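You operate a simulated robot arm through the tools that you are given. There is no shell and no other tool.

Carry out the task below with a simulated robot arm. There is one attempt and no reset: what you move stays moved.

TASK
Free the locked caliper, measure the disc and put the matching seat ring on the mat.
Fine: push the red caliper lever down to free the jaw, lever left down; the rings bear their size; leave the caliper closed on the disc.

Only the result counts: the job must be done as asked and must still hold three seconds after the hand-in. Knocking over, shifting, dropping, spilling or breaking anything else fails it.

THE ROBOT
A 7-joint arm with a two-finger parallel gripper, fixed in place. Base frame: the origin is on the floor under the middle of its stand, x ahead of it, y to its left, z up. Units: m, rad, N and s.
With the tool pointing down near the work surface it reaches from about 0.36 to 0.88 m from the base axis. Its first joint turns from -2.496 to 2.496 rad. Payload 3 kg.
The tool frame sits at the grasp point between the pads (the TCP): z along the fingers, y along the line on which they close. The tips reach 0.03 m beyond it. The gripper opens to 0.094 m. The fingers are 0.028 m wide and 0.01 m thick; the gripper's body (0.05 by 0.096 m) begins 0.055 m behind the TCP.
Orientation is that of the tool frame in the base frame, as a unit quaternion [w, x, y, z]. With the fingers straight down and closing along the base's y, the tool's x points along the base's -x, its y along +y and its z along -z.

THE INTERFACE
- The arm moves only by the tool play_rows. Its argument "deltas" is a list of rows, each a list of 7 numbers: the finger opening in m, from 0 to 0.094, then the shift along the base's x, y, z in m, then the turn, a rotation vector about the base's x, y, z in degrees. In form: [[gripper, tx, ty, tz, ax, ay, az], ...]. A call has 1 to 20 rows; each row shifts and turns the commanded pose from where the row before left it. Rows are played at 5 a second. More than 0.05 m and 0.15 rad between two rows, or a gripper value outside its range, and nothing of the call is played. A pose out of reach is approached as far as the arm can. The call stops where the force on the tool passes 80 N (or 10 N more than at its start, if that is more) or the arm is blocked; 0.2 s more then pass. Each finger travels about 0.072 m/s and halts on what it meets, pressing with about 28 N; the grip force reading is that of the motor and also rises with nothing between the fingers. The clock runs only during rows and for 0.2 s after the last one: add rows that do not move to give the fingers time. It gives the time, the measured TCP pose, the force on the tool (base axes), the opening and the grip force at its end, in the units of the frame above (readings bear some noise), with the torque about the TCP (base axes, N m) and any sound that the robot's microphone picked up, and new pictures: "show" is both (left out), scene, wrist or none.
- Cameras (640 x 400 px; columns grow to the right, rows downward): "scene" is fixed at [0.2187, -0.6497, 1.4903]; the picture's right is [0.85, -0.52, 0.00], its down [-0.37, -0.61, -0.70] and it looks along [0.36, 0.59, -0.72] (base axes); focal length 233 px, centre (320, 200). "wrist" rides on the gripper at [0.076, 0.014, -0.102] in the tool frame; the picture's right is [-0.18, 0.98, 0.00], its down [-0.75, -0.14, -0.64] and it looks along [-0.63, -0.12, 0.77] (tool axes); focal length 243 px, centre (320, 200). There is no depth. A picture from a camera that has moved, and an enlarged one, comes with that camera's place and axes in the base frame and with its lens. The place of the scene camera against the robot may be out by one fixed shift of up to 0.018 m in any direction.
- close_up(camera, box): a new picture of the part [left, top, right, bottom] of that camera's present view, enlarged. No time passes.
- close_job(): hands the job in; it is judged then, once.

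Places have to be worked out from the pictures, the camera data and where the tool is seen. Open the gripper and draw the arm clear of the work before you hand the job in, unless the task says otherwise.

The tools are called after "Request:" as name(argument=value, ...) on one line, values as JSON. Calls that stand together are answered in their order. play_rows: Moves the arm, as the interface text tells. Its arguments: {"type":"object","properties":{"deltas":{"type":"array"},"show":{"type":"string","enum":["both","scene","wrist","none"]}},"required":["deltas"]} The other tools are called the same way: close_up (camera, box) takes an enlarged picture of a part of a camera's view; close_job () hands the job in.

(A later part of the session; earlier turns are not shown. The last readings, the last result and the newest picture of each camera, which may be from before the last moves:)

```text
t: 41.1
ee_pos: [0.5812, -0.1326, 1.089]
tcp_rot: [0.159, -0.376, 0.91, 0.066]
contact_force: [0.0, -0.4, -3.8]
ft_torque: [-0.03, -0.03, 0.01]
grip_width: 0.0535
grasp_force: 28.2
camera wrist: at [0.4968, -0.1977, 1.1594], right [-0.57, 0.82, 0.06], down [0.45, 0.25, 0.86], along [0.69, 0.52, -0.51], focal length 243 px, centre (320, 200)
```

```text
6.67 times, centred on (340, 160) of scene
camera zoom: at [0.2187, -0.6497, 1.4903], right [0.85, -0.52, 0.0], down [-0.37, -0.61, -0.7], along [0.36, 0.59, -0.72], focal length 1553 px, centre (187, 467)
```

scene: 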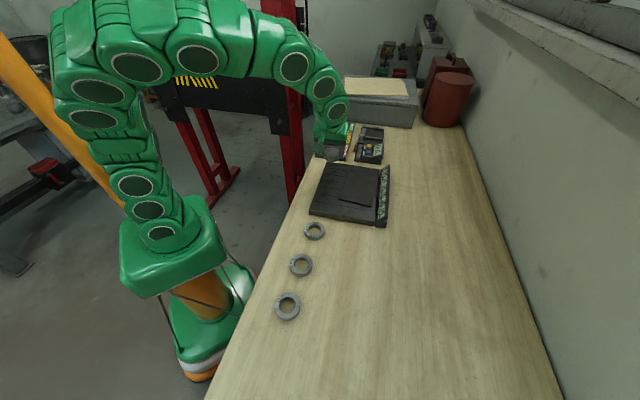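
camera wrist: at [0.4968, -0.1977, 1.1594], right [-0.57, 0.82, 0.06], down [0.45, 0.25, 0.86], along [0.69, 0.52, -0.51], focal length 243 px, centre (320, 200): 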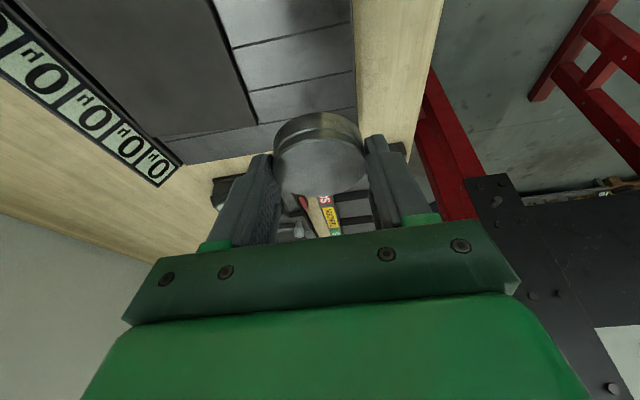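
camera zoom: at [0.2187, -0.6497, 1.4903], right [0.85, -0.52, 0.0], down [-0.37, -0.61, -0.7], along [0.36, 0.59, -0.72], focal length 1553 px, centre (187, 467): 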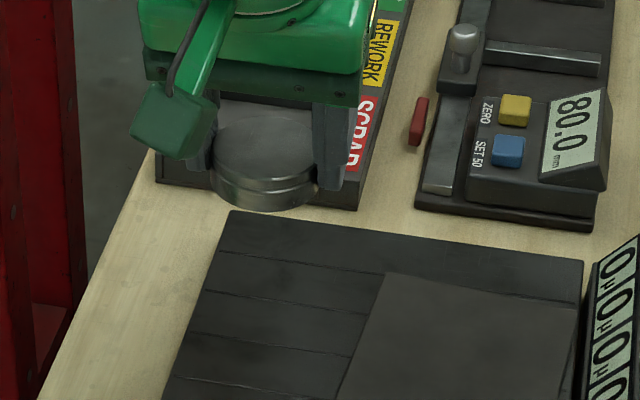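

The disc is held level, about 18 mm thick with its bottom ~32 mm below the TCP. I'll carry it over the caliper gap (target TCP U≈0.6575, V≈0.635) at this safe height.

Request:
play_rows(deltas=[[0.045, 0.037, 0.0165, 0.005, 0, 0, 0], [0.045, 0.037, 0.0165, 0, 0, 0, 0], [0.045, 0.037, 0.0165, 0, 0, 0, 0], [0.045, 0.037, 0.0165, 0, 0, 0, 0], [0.045, 0.037, 0.0165, 0, 0, 0, 0], [0.045, 0.037, 0.0165, 0, 0, 0, 0], [0.045, 0.037, 0.0165, 0, 0, 0, 0], [0.045, 0.037, 0.0165, 0, 0, 0, 0], [0.045, 0.0367, 0.0165, 0, 0, 0, 0], [0.045, 0, 0, 0, 0, 0, 0], [0.045, 0, 0, 0, 0, 0, 0]])

Request:
close_up(camera="wrist", box=[180, 0, 460, 240])

Request:
close_up(camera="scene", box=[330, 90, 410, 150])

```text
t: 43.5
ee_pos: [0.9152, 0.0136, 1.0918]
tcp_rot: [0.16, -0.377, 0.91, 0.066]
contact_force: [0.3, -0.8, -3.4]
ft_torque: [-0.01, 0.01, -0.05]
grip_width: 0.0538
grasp_force: 27.9
camera wrist: at [0.8302, -0.0508, 1.1633], right [-0.57, 0.82, 0.06], down [0.45, 0.25, 0.86], along [0.69, 0.52, -0.51], focal length 243 px, centre (320, 200)
```

scene: 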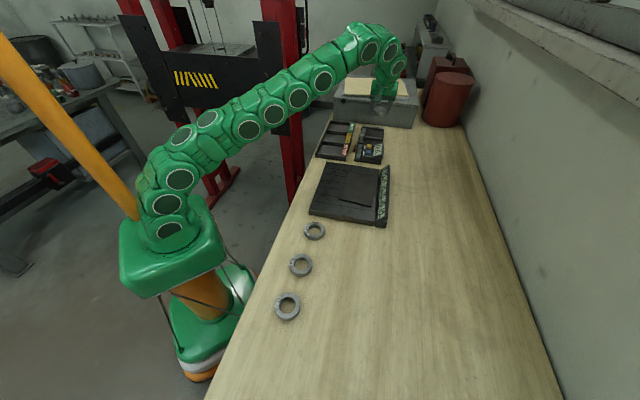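
wrist: 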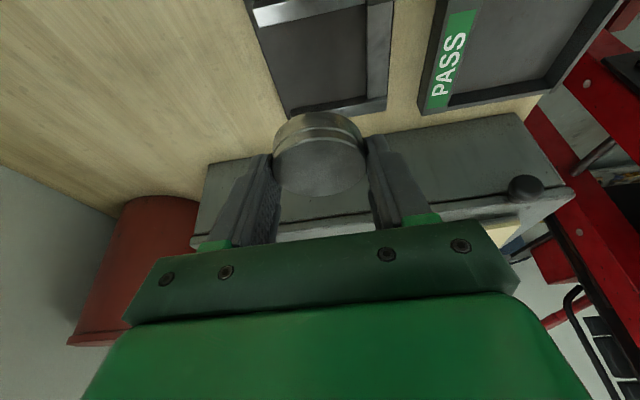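

```text
1.67 times, centred on (320, 120) of wrist
camera zoom: at [0.8302, -0.0508, 1.1633], right [-0.57, 0.82, 0.06], down [0.45, 0.25, 0.86], along [0.69, 0.52, -0.51], focal length 404 px, centre (320, 333)
```

zoom: 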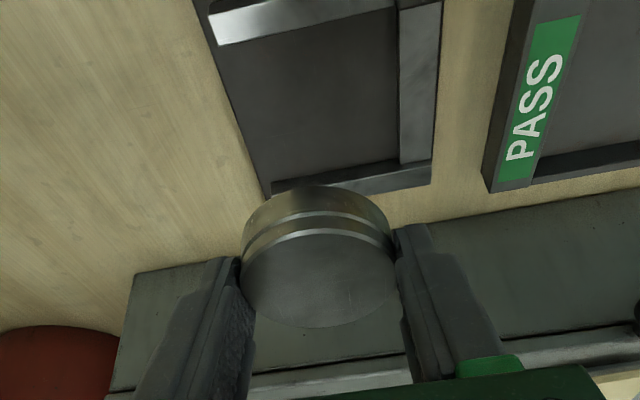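

```text
6.67 times, centred on (370, 120) of scene
camera zoom: at [0.2187, -0.6497, 1.4903], right [0.85, -0.52, 0.0], down [-0.37, -0.61, -0.7], along [0.36, 0.59, -0.72], focal length 1553 px, centre (-13, 733)
```

zoom: 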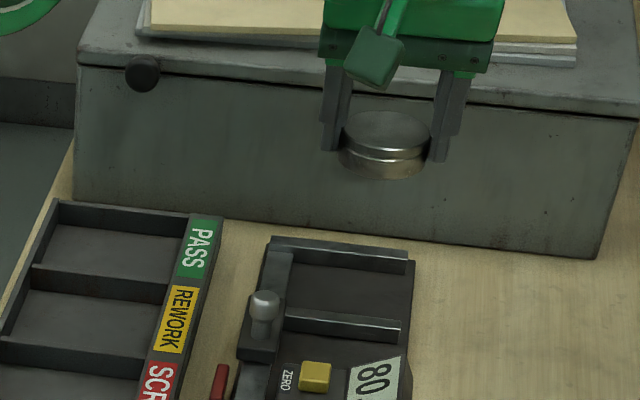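

The disc is over the gap (TCP U=0.657, V=0.6375), and jaw edges in view put the gap centre at U≈0.663, matching the disc centre. I'll lower until the disc is just above the jaw tops and check.

Request:
play_rows(deltas=[[0.045, 0, 0, -0.02, 0, 0, 0], [0.045, 0, 0, -0.02, 0, 0, 0], [0.045, 0, 0, -0.02, 0, 0, 0], [0.045, 0, 0, -0.013, 0, 0, 0], [0.045, 0, 0, 0, 0, 0, 0], [0.045, 0, 0, 0, 0, 0, 0]])

Request:
close_up(camera="wrist", box=[180, 0, 460, 240])

Request:
close_up(camera="scene", box=[340, 105, 400, 150])

```text
t: 44.9
ee_pos: [0.914, 0.0159, 1.0202]
tcp_rot: [0.159, -0.377, 0.91, 0.067]
contact_force: [0.3, 0.5, -3.8]
ft_torque: [-0.01, 0.01, -0.01]
grip_width: 0.0536
grasp_force: 28.2
camera wrist: at [0.8295, -0.0491, 1.0904], right [-0.57, 0.82, 0.06], down [0.45, 0.25, 0.86], along [0.69, 0.52, -0.51], focal length 243 px, centre (320, 200)
```

scene: 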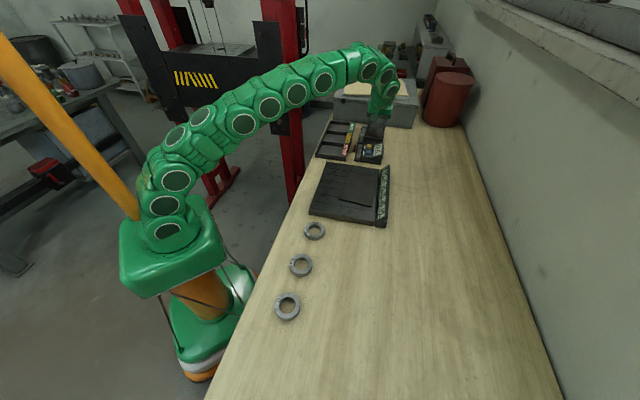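
wrist: 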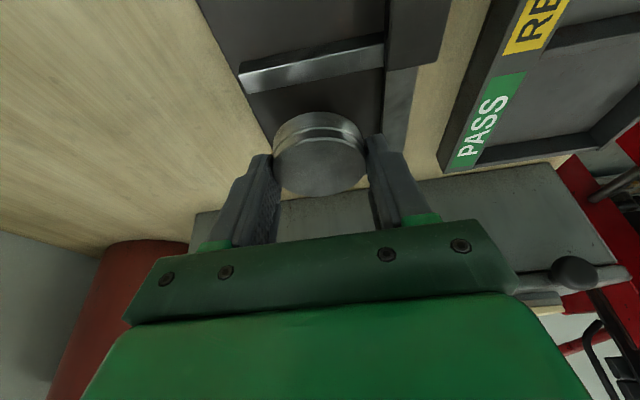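

```text
1.67 times, centred on (320, 120) of wrist
camera zoom: at [0.8295, -0.0491, 1.0904], right [-0.57, 0.82, 0.06], down [0.45, 0.25, 0.86], along [0.69, 0.52, -0.51], focal length 404 px, centre (320, 333)
```

zoom: 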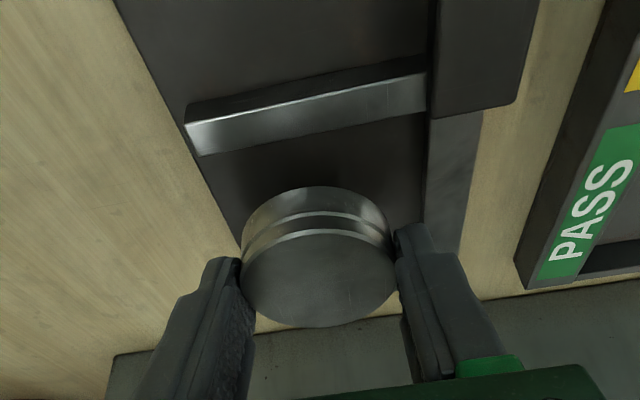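

```text
8.89 times, centred on (370, 128) of scene
camera zoom: at [0.2187, -0.6497, 1.4903], right [0.85, -0.52, 0.0], down [-0.37, -0.61, -0.7], along [0.36, 0.59, -0.72], focal length 2070 px, centre (-124, 844)
```

zoom: 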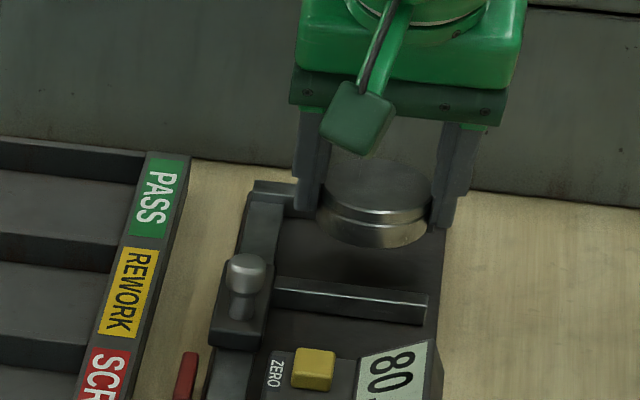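

The disc hangs centred in the gap with roughly 11 mm to the moving jaw and 15 mm to the fixed one. I'll lower it into the gap and then feel for the bed.

Request:
play_rows(deltas=[[0.045, 0, 0, -0.01, 0, 0, 0], [0.045, 0, 0, -0.008, 0, 0, 0], [0.045, 0, 0, -0.004, 0, 0, 0], [0.045, 0, 0, -0.002, 0, 0, 0], [0.045, 0, 0, 0, 0, 0, 0]])

Request:
close_up(camera="scene", box=[340, 105, 400, 150])

Request:
close_up(camera="wrist", box=[180, 0, 460, 240])

```text
t: 46.1
ee_pos: [0.9152, 0.0163, 0.9977]
tcp_rot: [0.16, -0.376, 0.91, 0.066]
contact_force: [1.1, -0.2, -4.1]
ft_torque: [0.01, 0.05, -0.04]
grip_width: 0.0535
grasp_force: 27.9
camera wrist: at [0.8296, -0.0492, 1.0678], right [-0.57, 0.82, 0.06], down [0.45, 0.25, 0.86], along [0.69, 0.52, -0.51], focal length 243 px, centre (320, 200)
```

scene: 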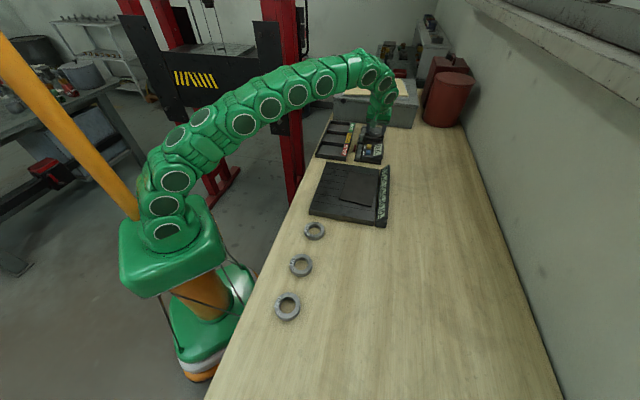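
wrist: 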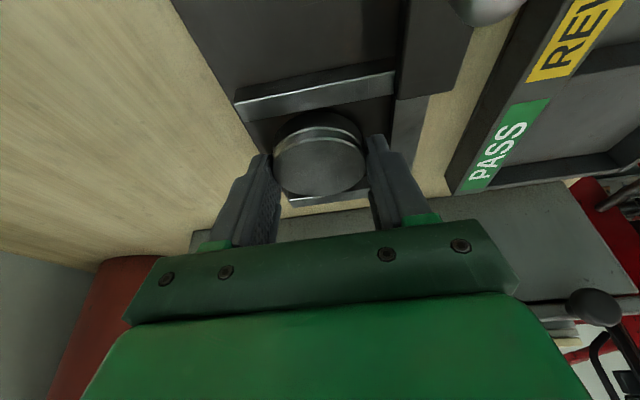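

```text
8.89 times, centred on (370, 128) of scene
camera zoom: at [0.2187, -0.6497, 1.4903], right [0.85, -0.52, 0.0], down [-0.37, -0.61, -0.7], along [0.36, 0.59, -0.72], focal length 2070 px, centre (-124, 844)
```

zoom: 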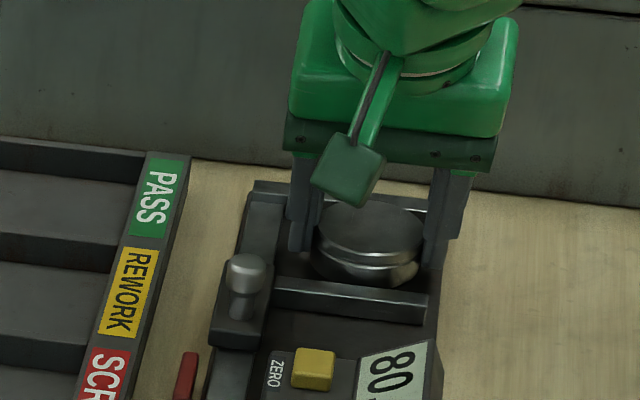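

```text
1.67 times, centred on (320, 120) of wrist
camera zoom: at [0.8296, -0.0492, 1.0678], right [-0.57, 0.82, 0.06], down [0.45, 0.25, 0.86], along [0.69, 0.52, -0.51], focal length 404 px, centre (320, 333)
```

zoom: 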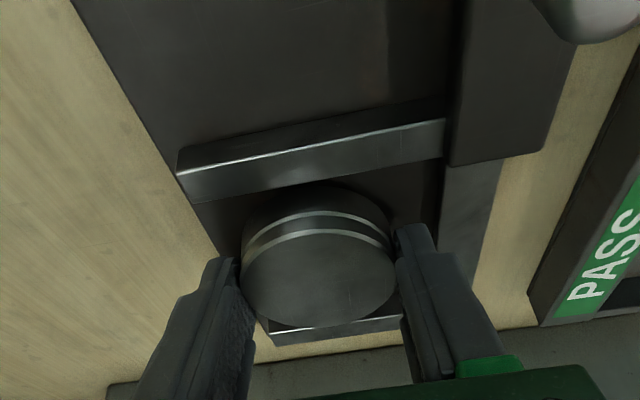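

The disc is between the jaws with no contact yet (force still just its weight). I'll descend by 1 mm steps.

Request:
play_rows(deltas=[[0.045, 0, 0, -0.001, 0, 0, 0], [0.045, 0, 0, -0.001, 0, 0, 0], [0.045, 0, 0, -0.001, 0, 0, 0], [0.045, 0, 0, -0.001, 0, 0, 0], [0.045, 0, 0, 0, 0, 0, 0]], show="none")

```text
t: 47.3
ee_pos: [0.9144, 0.015, 0.9922]
tcp_rot: [0.16, -0.377, 0.91, 0.066]
contact_force: [0.4, 0.1, -2.5]
ft_torque: [-0.01, 0.0, -0.02]
grip_width: 0.0537
grasp_force: 28.2
```

Force is still about the disc's weight at TCP z≈0.993. I'll go down another 2 mm.

Request:
play_rows(deltas=[[0.045, 0, 0, -0.001, 0, 0, 0], [0.045, 0, 0, -0.001, 0, 0, 0], [0.045, 0, 0, 0, 0, 0, 0]], show="none")

```text
t: 48.1
ee_pos: [0.9145, 0.0151, 0.9916]
tcp_rot: [0.159, -0.377, 0.91, 0.066]
contact_force: [-0.1, -1.0, 0.6]
ft_torque: [-0.02, -0.05, 0.01]
grip_width: 0.0534
grasp_force: 28.0
```

The force rose from -3.8 to +0.6 N, so the disc appears to be touching the bed. One more millimetre to confirm.

Request:
play_rows(deltas=[[0.045, 0, 0, -0.001, 0, 0, 0], [0.045, 0, 0, 0, 0, 0, 0]], show="wrist")

Request:
close_up(camera="wrist", box=[220, 80, 420, 220])

Request:
close_up(camera="scene", box=[340, 105, 400, 150])

```text
t: 48.7
ee_pos: [0.9149, 0.0148, 0.9907]
tcp_rot: [0.161, -0.377, 0.91, 0.066]
contact_force: [2.6, -3.1, 10.2]
ft_torque: [-0.09, 0.01, 0.02]
grip_width: 0.0535
grasp_force: 28.0
camera wrist: at [0.83, -0.0498, 1.0614], right [-0.57, 0.82, 0.06], down [0.45, 0.25, 0.86], along [0.69, 0.52, -0.5], focal length 243 px, centre (320, 200)
```

wrist: 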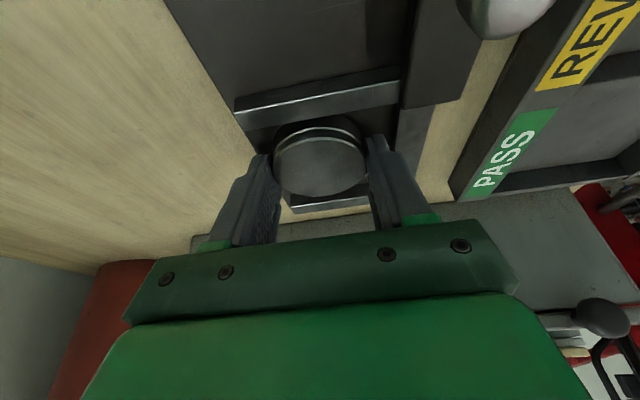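

```text
2.86 times, centred on (320, 150) of wrist
camera zoom: at [0.83, -0.0498, 1.0614], right [-0.57, 0.82, 0.06], down [0.45, 0.25, 0.86], along [0.69, 0.52, -0.5], focal length 693 px, centre (320, 343)
```

zoom: 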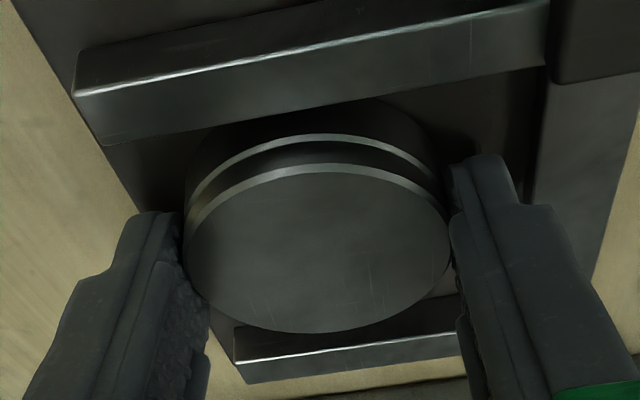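

```text
8.89 times, centred on (370, 128) of scene
camera zoom: at [0.2187, -0.6497, 1.4903], right [0.85, -0.52, 0.0], down [-0.37, -0.61, -0.7], along [0.36, 0.59, -0.72], focal length 2070 px, centre (-124, 844)
```

zoom: 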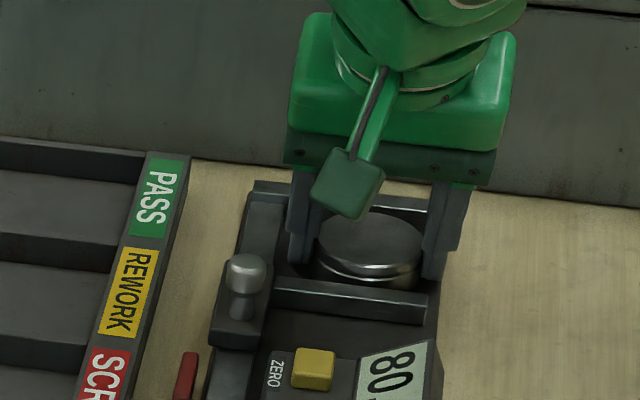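

The disc rests on the bed (10 N upward). I'll unload 1 mm, open slightly to 60 mm (staying clear of the rail), and rise straight up.

Request:
play_rows(deltas=[[0.045, 0, 0, 0.001, 0, 0, 0], [0.06, 0, 0, 0, 0, 0, 0], [0.06, 0, 0, 0, 0, 0, 0], [0.06, 0, 0, 0.01, 0, 0, 0], [0.06, 0, 0, 0.02, 0, 0, 0], [0.06, 0, 0, 0.03, 0, 0, 0], [0.06, 0, 0, 0.03, 0, 0, 0], [0.06, 0, 0, 0, 0, 0, 0]])

Request:
close_up(camera="wrist", box=[220, 0, 420, 180])

Request:
close_up(camera="scene", box=[340, 105, 400, 150])

```text
t: 50.5
ee_pos: [0.9154, 0.0172, 1.0798]
tcp_rot: [0.16, -0.378, 0.91, 0.067]
contact_force: [0.2, 0.7, 0.8]
ft_torque: [0.03, 0.03, 0.0]
grip_width: 0.0602
grasp_force: 0.0
camera wrist: at [0.8305, -0.0486, 1.1505], right [-0.57, 0.82, 0.06], down [0.45, 0.25, 0.86], along [0.69, 0.52, -0.51], focal length 243 px, centre (320, 200)
```

scene: 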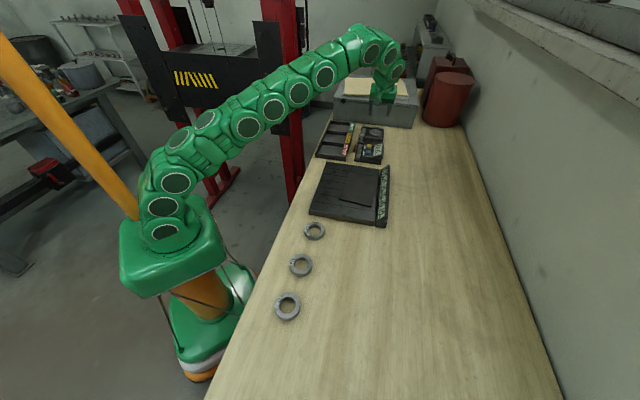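
wrist: 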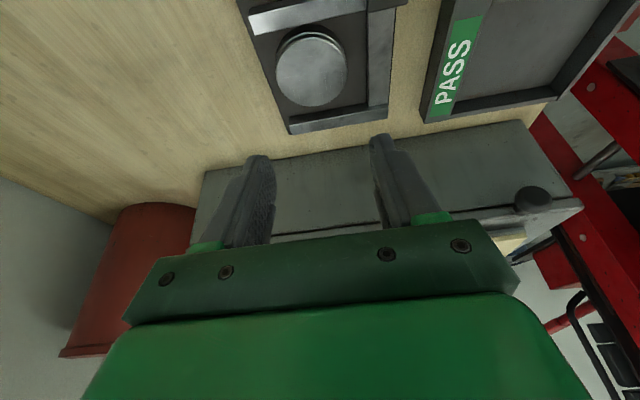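

```text
2.22 times, centred on (320, 90) of wrist
camera zoom: at [0.8305, -0.0486, 1.1505], right [-0.57, 0.82, 0.06], down [0.45, 0.25, 0.86], along [0.69, 0.52, -0.51], focal length 539 px, centre (320, 444)
```

zoom: 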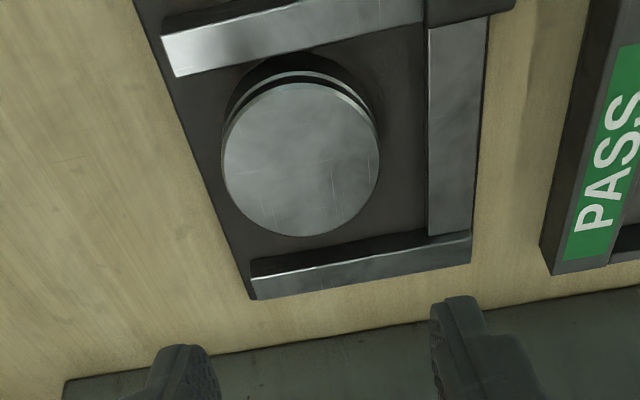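

```text
8.89 times, centred on (370, 128) of scene
camera zoom: at [0.2187, -0.6497, 1.4903], right [0.85, -0.52, 0.0], down [-0.37, -0.61, -0.7], along [0.36, 0.59, -0.72], focal length 2070 px, centre (-124, 844)
```

zoom: 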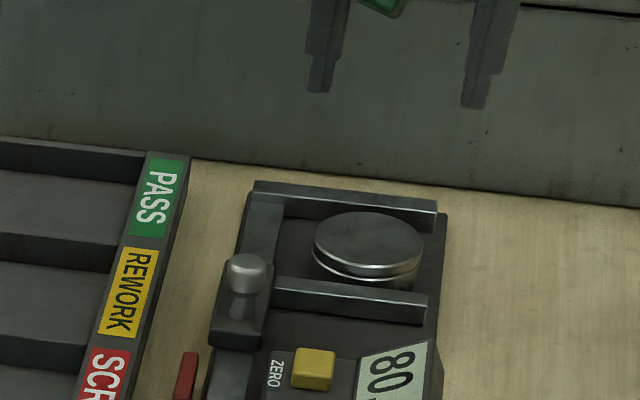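

The disc lies flat between the jaws. Now I'll straighten the hand, close the fingers and return behind the knob (U≈0.545, V≈0.582) to push the jaw closed.

Request:
play_rows(deltas=[[0.06, 0, 0, 0.01, 0, 0, 0], [0.03, -0.0395, -0.0145, 0, -4.714, 4.714, 0], [0.0, -0.0395, -0.0145, 0, -4.714, 4.714, 0], [0.0, -0.0395, -0.0145, 0, -4.714, 4.714, 0], [0.0, 0, 0, -0.03, 0, 0, 0], [0.0, 0, 0, 0, 0, 0, 0]])

Request:
close_up(camera="wrist", box=[220, 40, 420, 180])

Request:
close_up(camera="scene", box=[330, 110, 390, 160])

```text
t: 51.9
ee_pos: [0.7935, -0.0282, 1.0611]
tcp_rot: [-0.002, -0.383, 0.924, -0.001]
contact_force: [-1.0, -0.1, -0.2]
ft_torque: [-0.01, -0.01, -0.01]
grip_width: 0.0001
grasp_force: 27.9
camera wrist: at [0.7311, -0.0723, 1.1634], right [-0.56, 0.83, 0.0], down [0.63, 0.43, 0.64], along [0.53, 0.36, -0.77], focal length 243 px, centre (320, 200)
```

scene: 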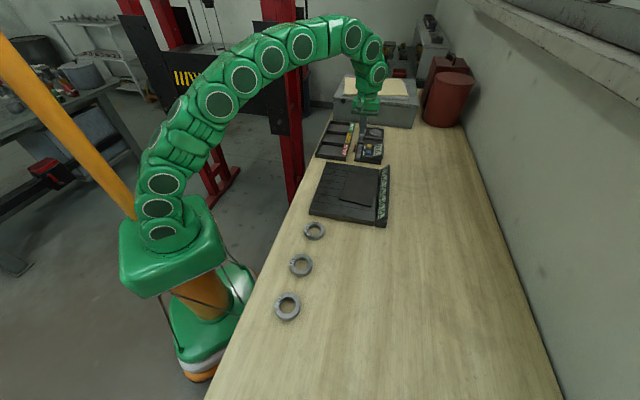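
wrist: 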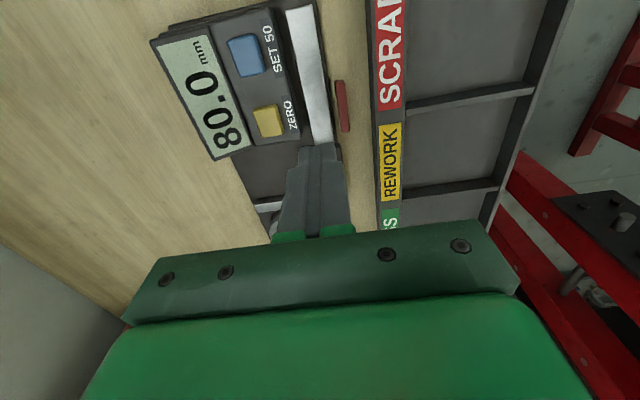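

```text
2.86 times, centred on (320, 110) of wrist
camera zoom: at [0.7311, -0.0723, 1.1634], right [-0.56, 0.83, 0.0], down [0.63, 0.43, 0.64], along [0.53, 0.36, -0.77], focal length 693 px, centre (320, 457)
```

zoom: 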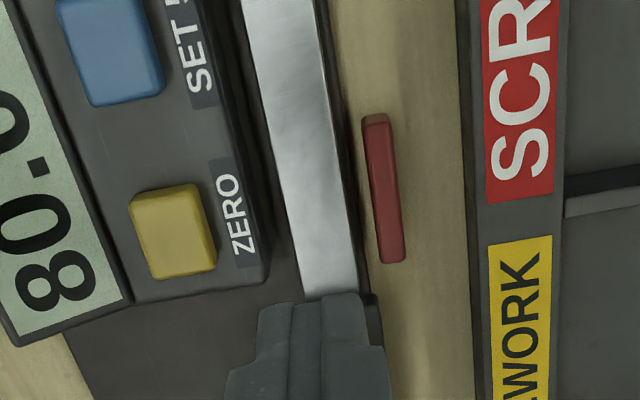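

```text
8.00 times, centred on (360, 135) of scene
camera zoom: at [0.2187, -0.6497, 1.4903], right [0.85, -0.52, 0.0], down [-0.37, -0.61, -0.7], along [0.36, 0.59, -0.72], focal length 1863 px, centre (0, 720)
```

zoom: 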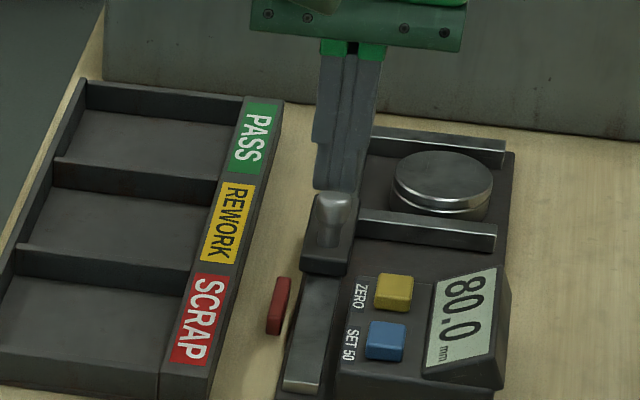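

The hand is behind the knob with the display at 80.0. I'll lower and push the jaw to just about where it meets the disc.

Request:
play_rows(deltas=[[0.0, 0, 0, -0.025, 0, 0, 0], [0.0, 0, 0, -0.024, 0, 0, 0], [0.0, 0.003, 0.003, 0, 0, 0, 0], [0.0, 0.003, 0.003, 0, 0, 0, 0], [0.0, 0.003, 0.003, 0, 0, 0, 0], [0.0, 0.003, 0.003, 0, 0, 0, 0], [0.0, 0.002, 0.002, 0, 0, 0, 0], [0.0, 0.002, 0.002, 0, 0, 0, 0], [0.0, 0, 0, 0, 0, 0, 0]])

Request:
close_up(camera="scene", box=[330, 110, 390, 160])

Request:
close_up(camera="wrist", box=[220, 40, 420, 240])

```text
t: 53.9
ee_pos: [0.8118, -0.0128, 1.0114]
tcp_rot: [0.0, -0.382, 0.924, 0.0]
contact_force: [-2.3, -0.7, -0.2]
ft_torque: [0.02, 0.02, 0.0]
grip_width: 0.0
grasp_force: 27.7
camera wrist: at [0.7486, -0.0553, 1.1143], right [-0.56, 0.83, 0.0], down [0.63, 0.43, 0.64], along [0.53, 0.36, -0.77], focal length 243 px, centre (320, 200)
```

scene: 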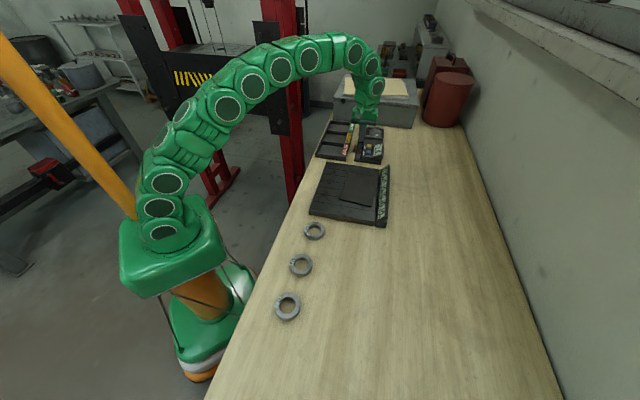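
wrist: 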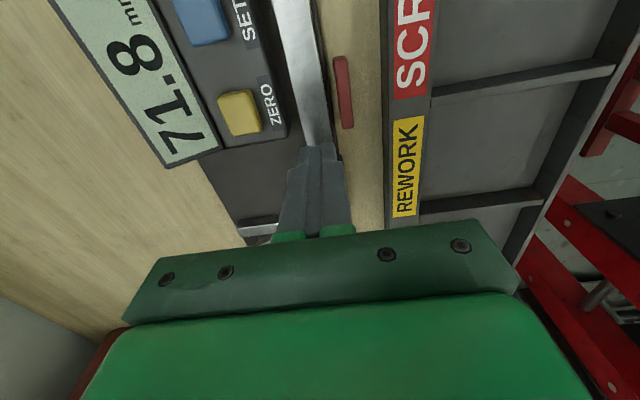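

```text
8.00 times, centred on (360, 135) of scene
camera zoom: at [0.2187, -0.6497, 1.4903], right [0.85, -0.52, 0.0], down [-0.37, -0.61, -0.7], along [0.36, 0.59, -0.72], focal length 1863 px, centre (0, 720)
```

zoom: 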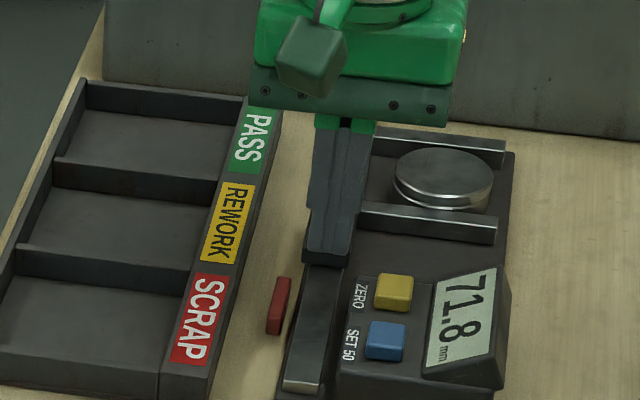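

```text
2.00 times, centred on (320, 140) of wrist
camera zoom: at [0.7486, -0.0553, 1.1143], right [-0.56, 0.83, 0.0], down [0.63, 0.43, 0.64], along [0.53, 0.36, -0.77], focal length 485 px, centre (320, 320)
```

zoom: 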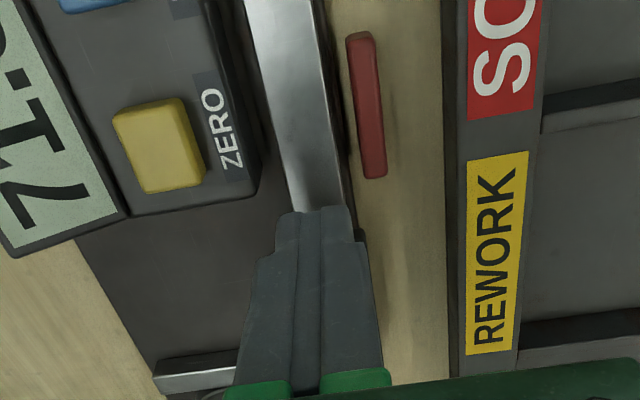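

The reading is 71.8 and the jaw nears the disc. I'll continue slowly, pushing the disc toward the fixed jaw.

Request:
play_rows(deltas=[[0.0, 0.0014, 0.0014, 0, 0, 0, 0], [0.0, 0.0014, 0.0014, 0, 0, 0, 0], [0.0, 0.0014, 0.0014, 0, 0, 0, 0], [0.0, 0.0014, 0.0014, 0, 0, 0, 0], [0.0, 0.0014, 0.0014, 0, 0, 0, 0], [0.0, 0.0014, 0.0014, 0, 0, 0, 0], [0.0, 0.0014, 0.0014, 0, 0, 0, 0], [0.0, 0, 0, 0, 0, 0, 0]], show="scene")

Request:
close_up(camera="scene", box=[330, 110, 390, 160])

```text
t: 55.7
ee_pos: [0.8215, -0.002, 1.0123]
tcp_rot: [-0.001, -0.383, 0.924, 0.0]
contact_force: [-1.8, -2.2, -0.6]
ft_torque: [-0.01, 0.02, 0.02]
grip_width: 0.0003
grasp_force: 27.7
```

scene: 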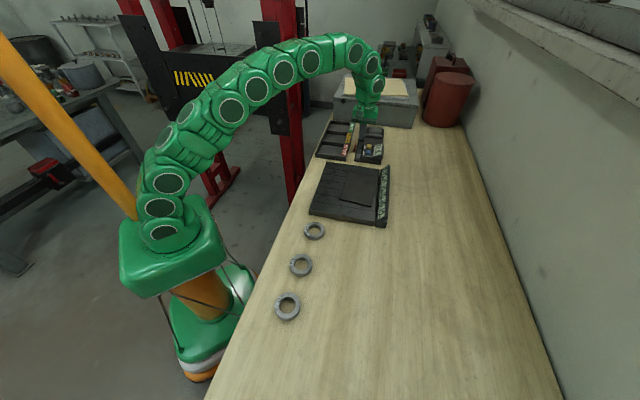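

```text
8.00 times, centred on (360, 135) of scene
camera zoom: at [0.2187, -0.6497, 1.4903], right [0.85, -0.52, 0.0], down [-0.37, -0.61, -0.7], along [0.36, 0.59, -0.72], focal length 1863 px, centre (0, 720)
```

zoom: 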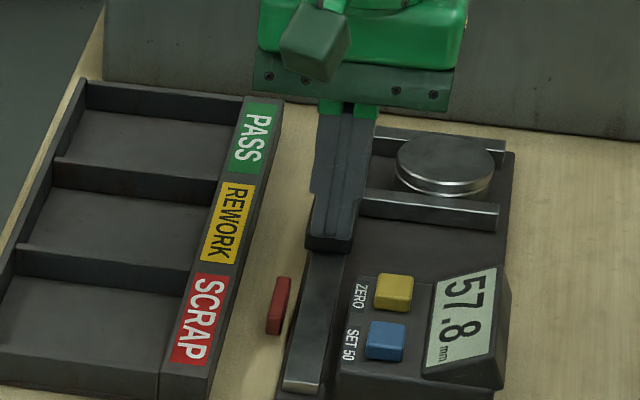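

The reading is 57.8 and the disc is being carried along. I'll finish with 0.7–1 mm steps until it clamps.

Request:
play_rows(deltas=[[0.0, 0.0007, 0.0007, 0, 0, 0, 0], [0.0, 0.0007, 0.0007, 0, 0, 0, 0], [0.0, 0.0007, 0.0007, 0, 0, 0, 0], [0.0, 0.0005, 0.0005, 0, 0, 0, 0], [0.0, 0.0005, 0.0005, 0, 0, 0, 0], [0.0, 0.0005, 0.0005, 0, 0, 0, 0], [0.0, 0, 0, 0, 0, 0, 0]], show="scene")

Request:
close_up(camera="scene", box=[330, 110, 390, 160])

```text
t: 57.3
ee_pos: [0.8231, 0.0013, 1.0125]
tcp_rot: [-0.001, -0.382, 0.924, 0.0]
contact_force: [-8.0, -7.4, 0.7]
ft_torque: [-0.04, 0.28, 0.07]
grip_width: 0.0
grasp_force: 27.6
```

scene: 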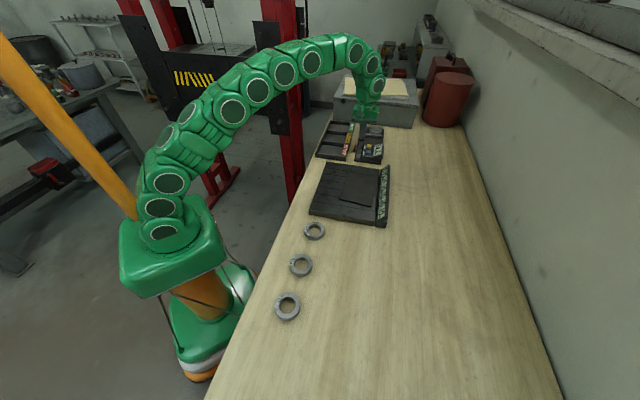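

```text
8.00 times, centred on (360, 135) of scene
camera zoom: at [0.2187, -0.6497, 1.4903], right [0.85, -0.52, 0.0], down [-0.37, -0.61, -0.7], along [0.36, 0.59, -0.72], focal length 1863 px, centre (0, 720)
```

zoom: 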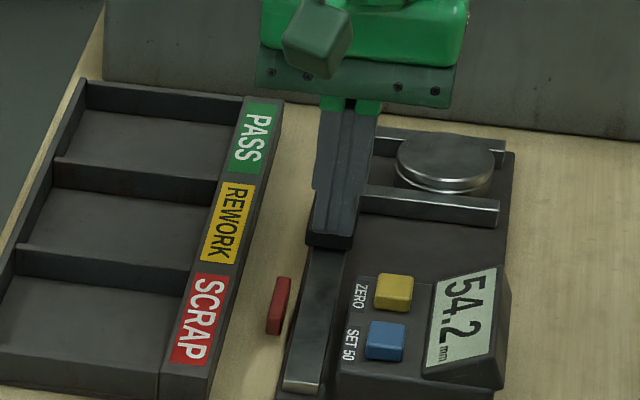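

The reading is 54.2 with about 11 N building up. I'll push slightly harder to confirm that it is fully clamped and the value is stable.

Request:
play_rows(deltas=[[0.0, 0.0005, 0.0005, 0, 0, 0, 0], [0.0, 0.0005, 0.0005, 0, 0, 0, 0], [0.0, 0, 0, 0, 0, 0, 0]], show="scene")

Request:
close_up(camera="scene", box=[360, 135, 385, 160])

Request:
close_up(camera="scene", box=[340, 115, 390, 150])

```text
t: 58.1
ee_pos: [0.825, 0.0008, 1.0122]
tcp_rot: [-0.002, -0.382, 0.924, 0.001]
contact_force: [-31.2, -26.2, 4.3]
ft_torque: [-0.36, 0.64, 0.11]
grip_width: 0.0
grasp_force: 27.8
```

scene: 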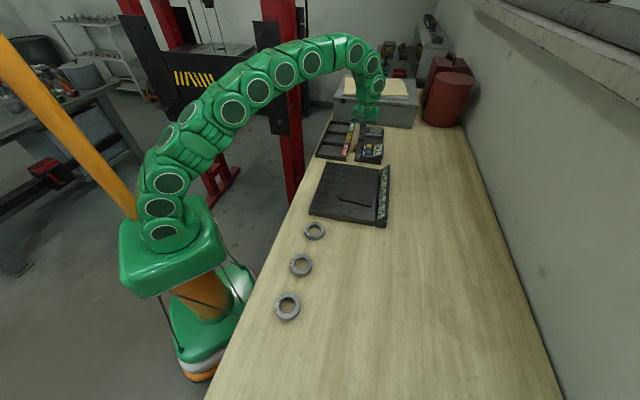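

```text
16.00 times, centred on (372, 148) of scene
camera zoom: at [0.2187, -0.6497, 1.4903], right [0.85, -0.52, 0.0], down [-0.37, -0.61, -0.7], along [0.36, 0.59, -0.72], focal length 3726 px, centre (-520, 1040)
```

zoom: 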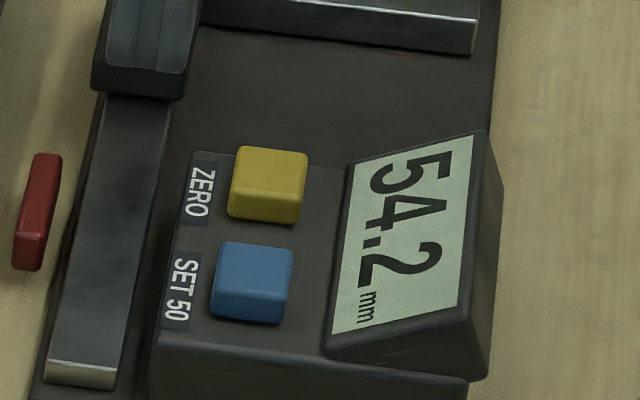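

```text
11.43 times, centred on (365, 132) of scene
camera zoom: at [0.2187, -0.6497, 1.4903], right [0.85, -0.52, 0.0], down [-0.37, -0.61, -0.7], along [0.36, 0.59, -0.72], focal length 2662 px, centre (-194, 971)
```

zoom: 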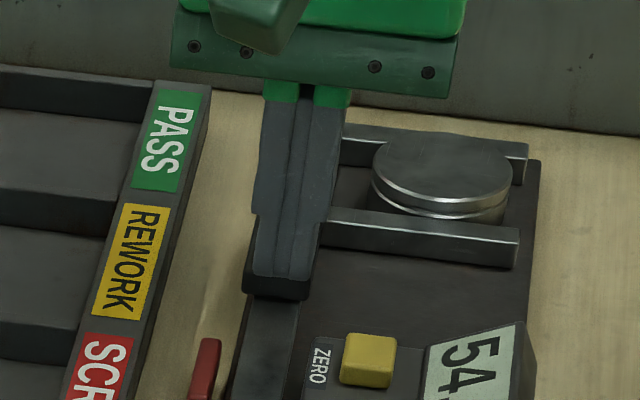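

The reading holds at 54.2 with ~40 N on the jaw, so the matching ring is the 54.2 one (the middle ring). I'll back off gently, rise, and check that the caliper stays closed.

Request:
play_rows(deltas=[[0.0, -0.0007, -0.0007, 0, 0, 0, 0], [0.0, -0.001, -0.001, 0, 0, 0, 0], [0.0, -0.004, -0.004, 0, 0, 0, 0], [0.0, 0, 0, 0.03, 0, 0, 0], [0.0, 0, 0, 0.04, 0, 0, 0], [0.0, 0, 0, 0.04, 0, 0, 0], [0.0, 0, 0, 0, 0, 0, 0]])

Request:
close_up(camera="scene", box=[340, 110, 390, 160])

Request:
close_up(camera="wrist", box=[200, 0, 420, 240])

```text
t: 59.7
ee_pos: [0.82, -0.002, 1.1221]
tcp_rot: [0.001, -0.383, 0.924, 0.001]
contact_force: [0.2, -0.2, -0.6]
ft_torque: [0.02, 0.03, 0.02]
grip_width: 0.0
grasp_force: 28.1
camera wrist: at [0.7578, -0.0457, 1.2243], right [-0.56, 0.83, 0.0], down [0.63, 0.43, 0.64], along [0.53, 0.36, -0.77], focal length 243 px, centre (320, 200)
```

scene: 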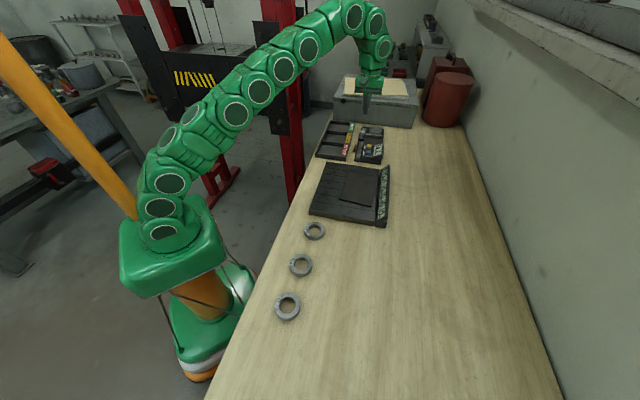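
wrist: 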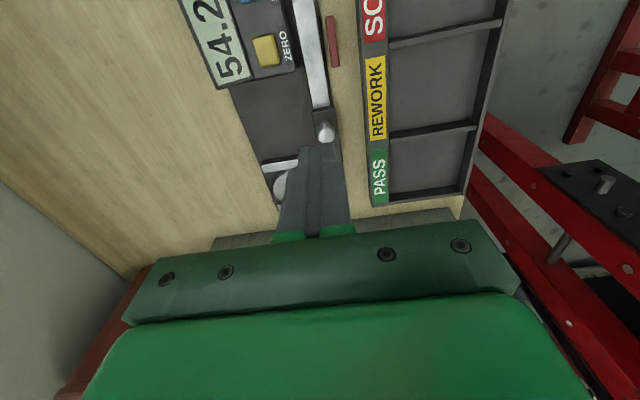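

```text
8.00 times, centred on (365, 135) of scene
camera zoom: at [0.2187, -0.6497, 1.4903], right [0.85, -0.52, 0.0], down [-0.37, -0.61, -0.7], along [0.36, 0.59, -0.72], focal length 1863 px, centre (-40, 720)
```

zoom: 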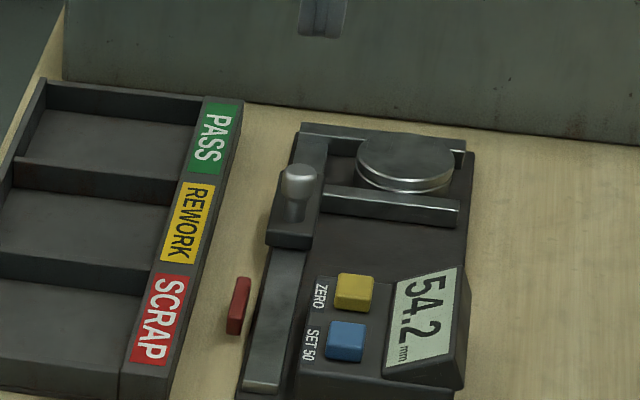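

```text
1.67 times, centred on (310, 120) of wrist
camera zoom: at [0.7578, -0.0457, 1.2243], right [-0.56, 0.83, 0.0], down [0.63, 0.43, 0.64], along [0.53, 0.36, -0.77], focal length 404 px, centre (337, 333)
```

zoom: 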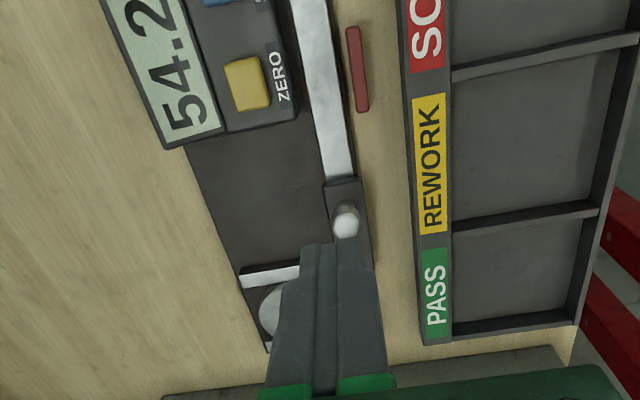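

The caliper remains closed on the disc at 54.2 with the lever down. Now I'll go to the 54.2 ring (estimated near (0.335,-0.367)), turning back to yaw 0 and opening the gripper on the way.

Request:
play_rows(deltas=[[0.0, -0.0346, -0.0261, 0, 0, 0, -3.2], [0.0, -0.0346, -0.0261, 0, 0, 0, -3.2], [0.0, -0.0346, -0.0261, 0, 0, 0, -3.2], [0.02, -0.0346, -0.0261, 0, 0, 0, -3.2], [0.04, -0.0346, -0.0261, 0, 0, 0, -3.2], [0.06, -0.0346, -0.0261, 0, 0, 0, -3.2], [0.08, -0.0346, -0.0261, 0, 0, 0, -3.2], [0.08, -0.0346, -0.0261, 0, 0, 0, -3.2], [0.08, -0.0346, -0.0261, 0, 0, 0, -3.2], [0.08, -0.0346, -0.0261, 0, 0, 0, -3.2], [0.08, -0.0346, -0.0261, 0, 0, 0, -3.2], [0.08, -0.0346, -0.0261, 0, 0, 0, -3.2], [0.08, -0.0346, -0.0261, 0, 0, 0, -3.3], [0.08, -0.0352, -0.0257, 0, 0, 0, -3.3], [0.08, 0, 0, 0, 0, 0, 0]])

Request:
close_up(camera="wrist", box=[180, 20, 460, 220])

```text
t: 62.9
ee_pos: [0.3334, -0.3678, 1.1185]
tcp_rot: [-0.001, 0.001, 1.0, 0.0]
contact_force: [0.4, 0.1, 0.2]
ft_torque: [0.05, 0.0, 0.0]
grip_width: 0.0803
grasp_force: 0.1
camera wrist: at [0.2596, -0.3527, 1.2225], right [0.19, 0.98, 0.0], down [0.75, -0.14, 0.64], along [0.63, -0.12, -0.77], focal length 243 px, centre (320, 200)
```

scene: 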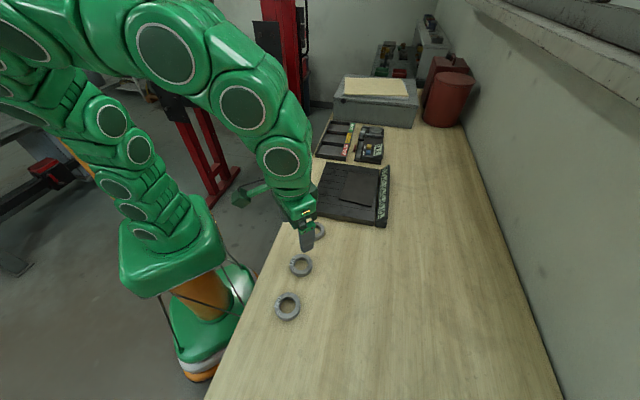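
wrist: 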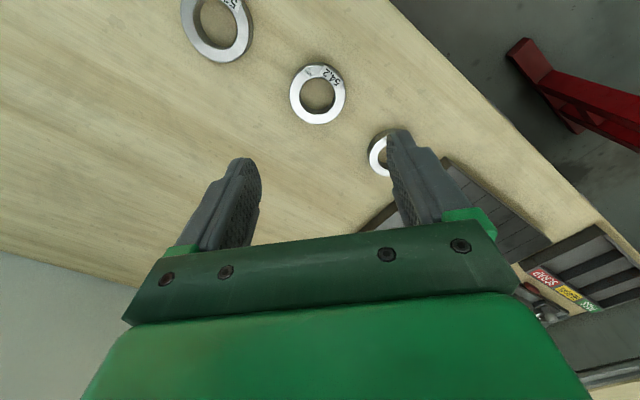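

```text
2.00 times, centred on (320, 120) of wrist
camera zoom: at [0.2596, -0.3527, 1.2225], right [0.19, 0.98, 0.0], down [0.75, -0.14, 0.64], along [0.63, -0.12, -0.77], focal length 485 px, centre (320, 360)
```

zoom: 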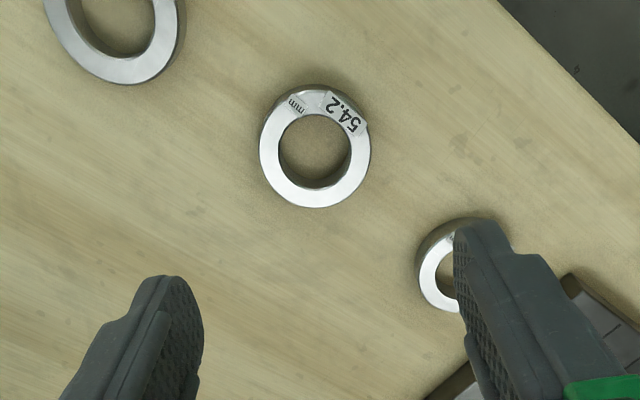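

The ring labelled 54.2 is right beneath the hand, centred near (0.334,-0.370). I'll lower to about 25 mm above it and recheck.

Request:
play_rows(deltas=[[0.08, 0, -0.002, -0.04, 0, 0, 0], [0.08, 0, 0, -0.04, 0, 0, 0], [0.08, 0, 0, -0.018, 0, 0, 0], [0.08, 0, 0, 0, 0, 0, 0]])

Request:
close_up(camera="wrist", box=[180, 40, 460, 240])

Request:
close_up(camera="scene", box=[260, 210, 340, 290])

```text
t: 63.9
ee_pos: [0.3356, -0.3689, 1.0221]
tcp_rot: [0.0, 0.0, 1.0, -0.001]
contact_force: [-0.4, 0.8, 0.8]
ft_torque: [0.0, -0.02, 0.02]
grip_width: 0.0801
grasp_force: 0.2
camera wrist: at [0.2609, -0.354, 1.1251], right [0.18, 0.98, 0.0], down [0.75, -0.14, 0.64], along [0.63, -0.12, -0.77], focal length 243 px, centre (320, 200)
```

scene: 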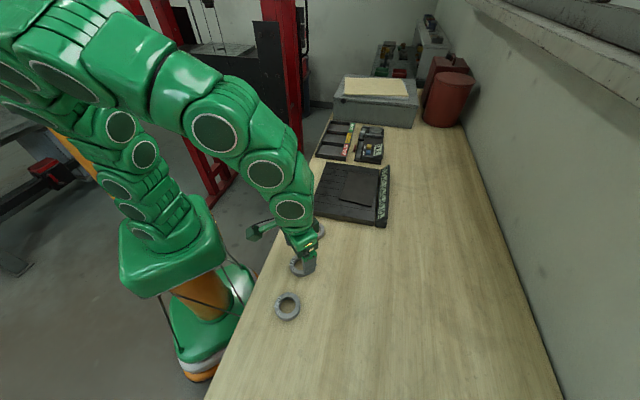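
wrist: 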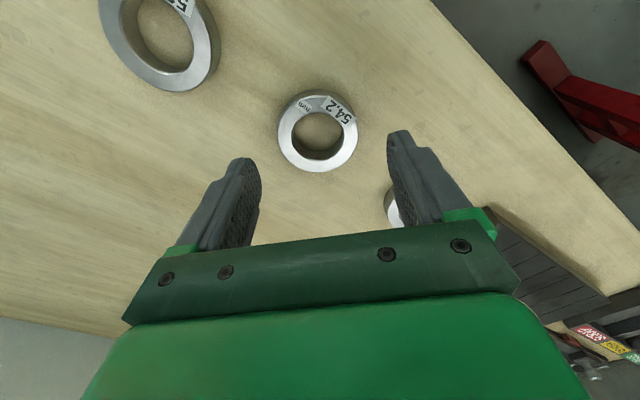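

```text
2.00 times, centred on (320, 140) of wrist
camera zoom: at [0.2609, -0.354, 1.1251], right [0.18, 0.98, 0.0], down [0.75, -0.14, 0.64], along [0.63, -0.12, -0.77], focal length 485 px, centre (320, 320)
```

zoom: 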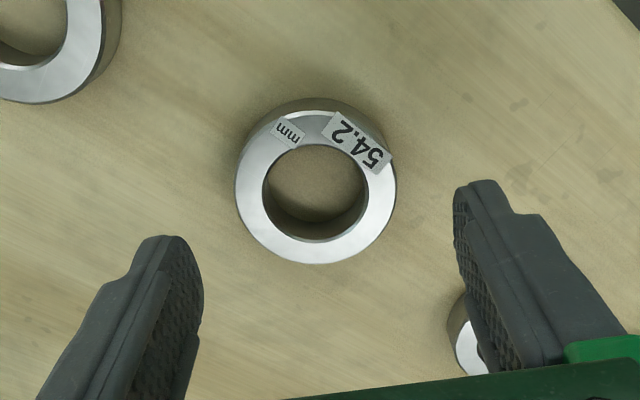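

```text
5.00 times, centred on (300, 250) of scene
camera zoom: at [0.2187, -0.6497, 1.4903], right [0.85, -0.52, 0.0], down [-0.37, -0.61, -0.7], along [0.36, 0.59, -0.72], focal length 1164 px, centre (420, -50)
```

zoom: 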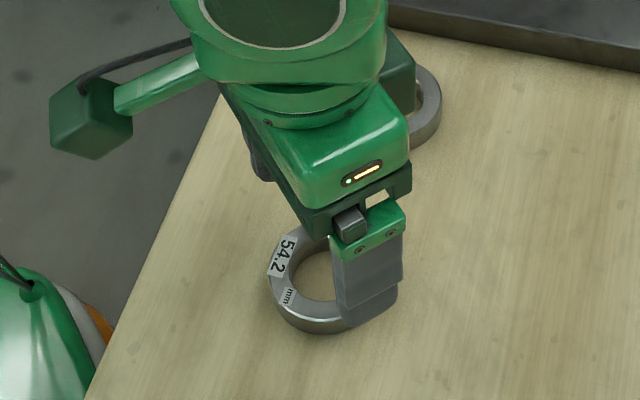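

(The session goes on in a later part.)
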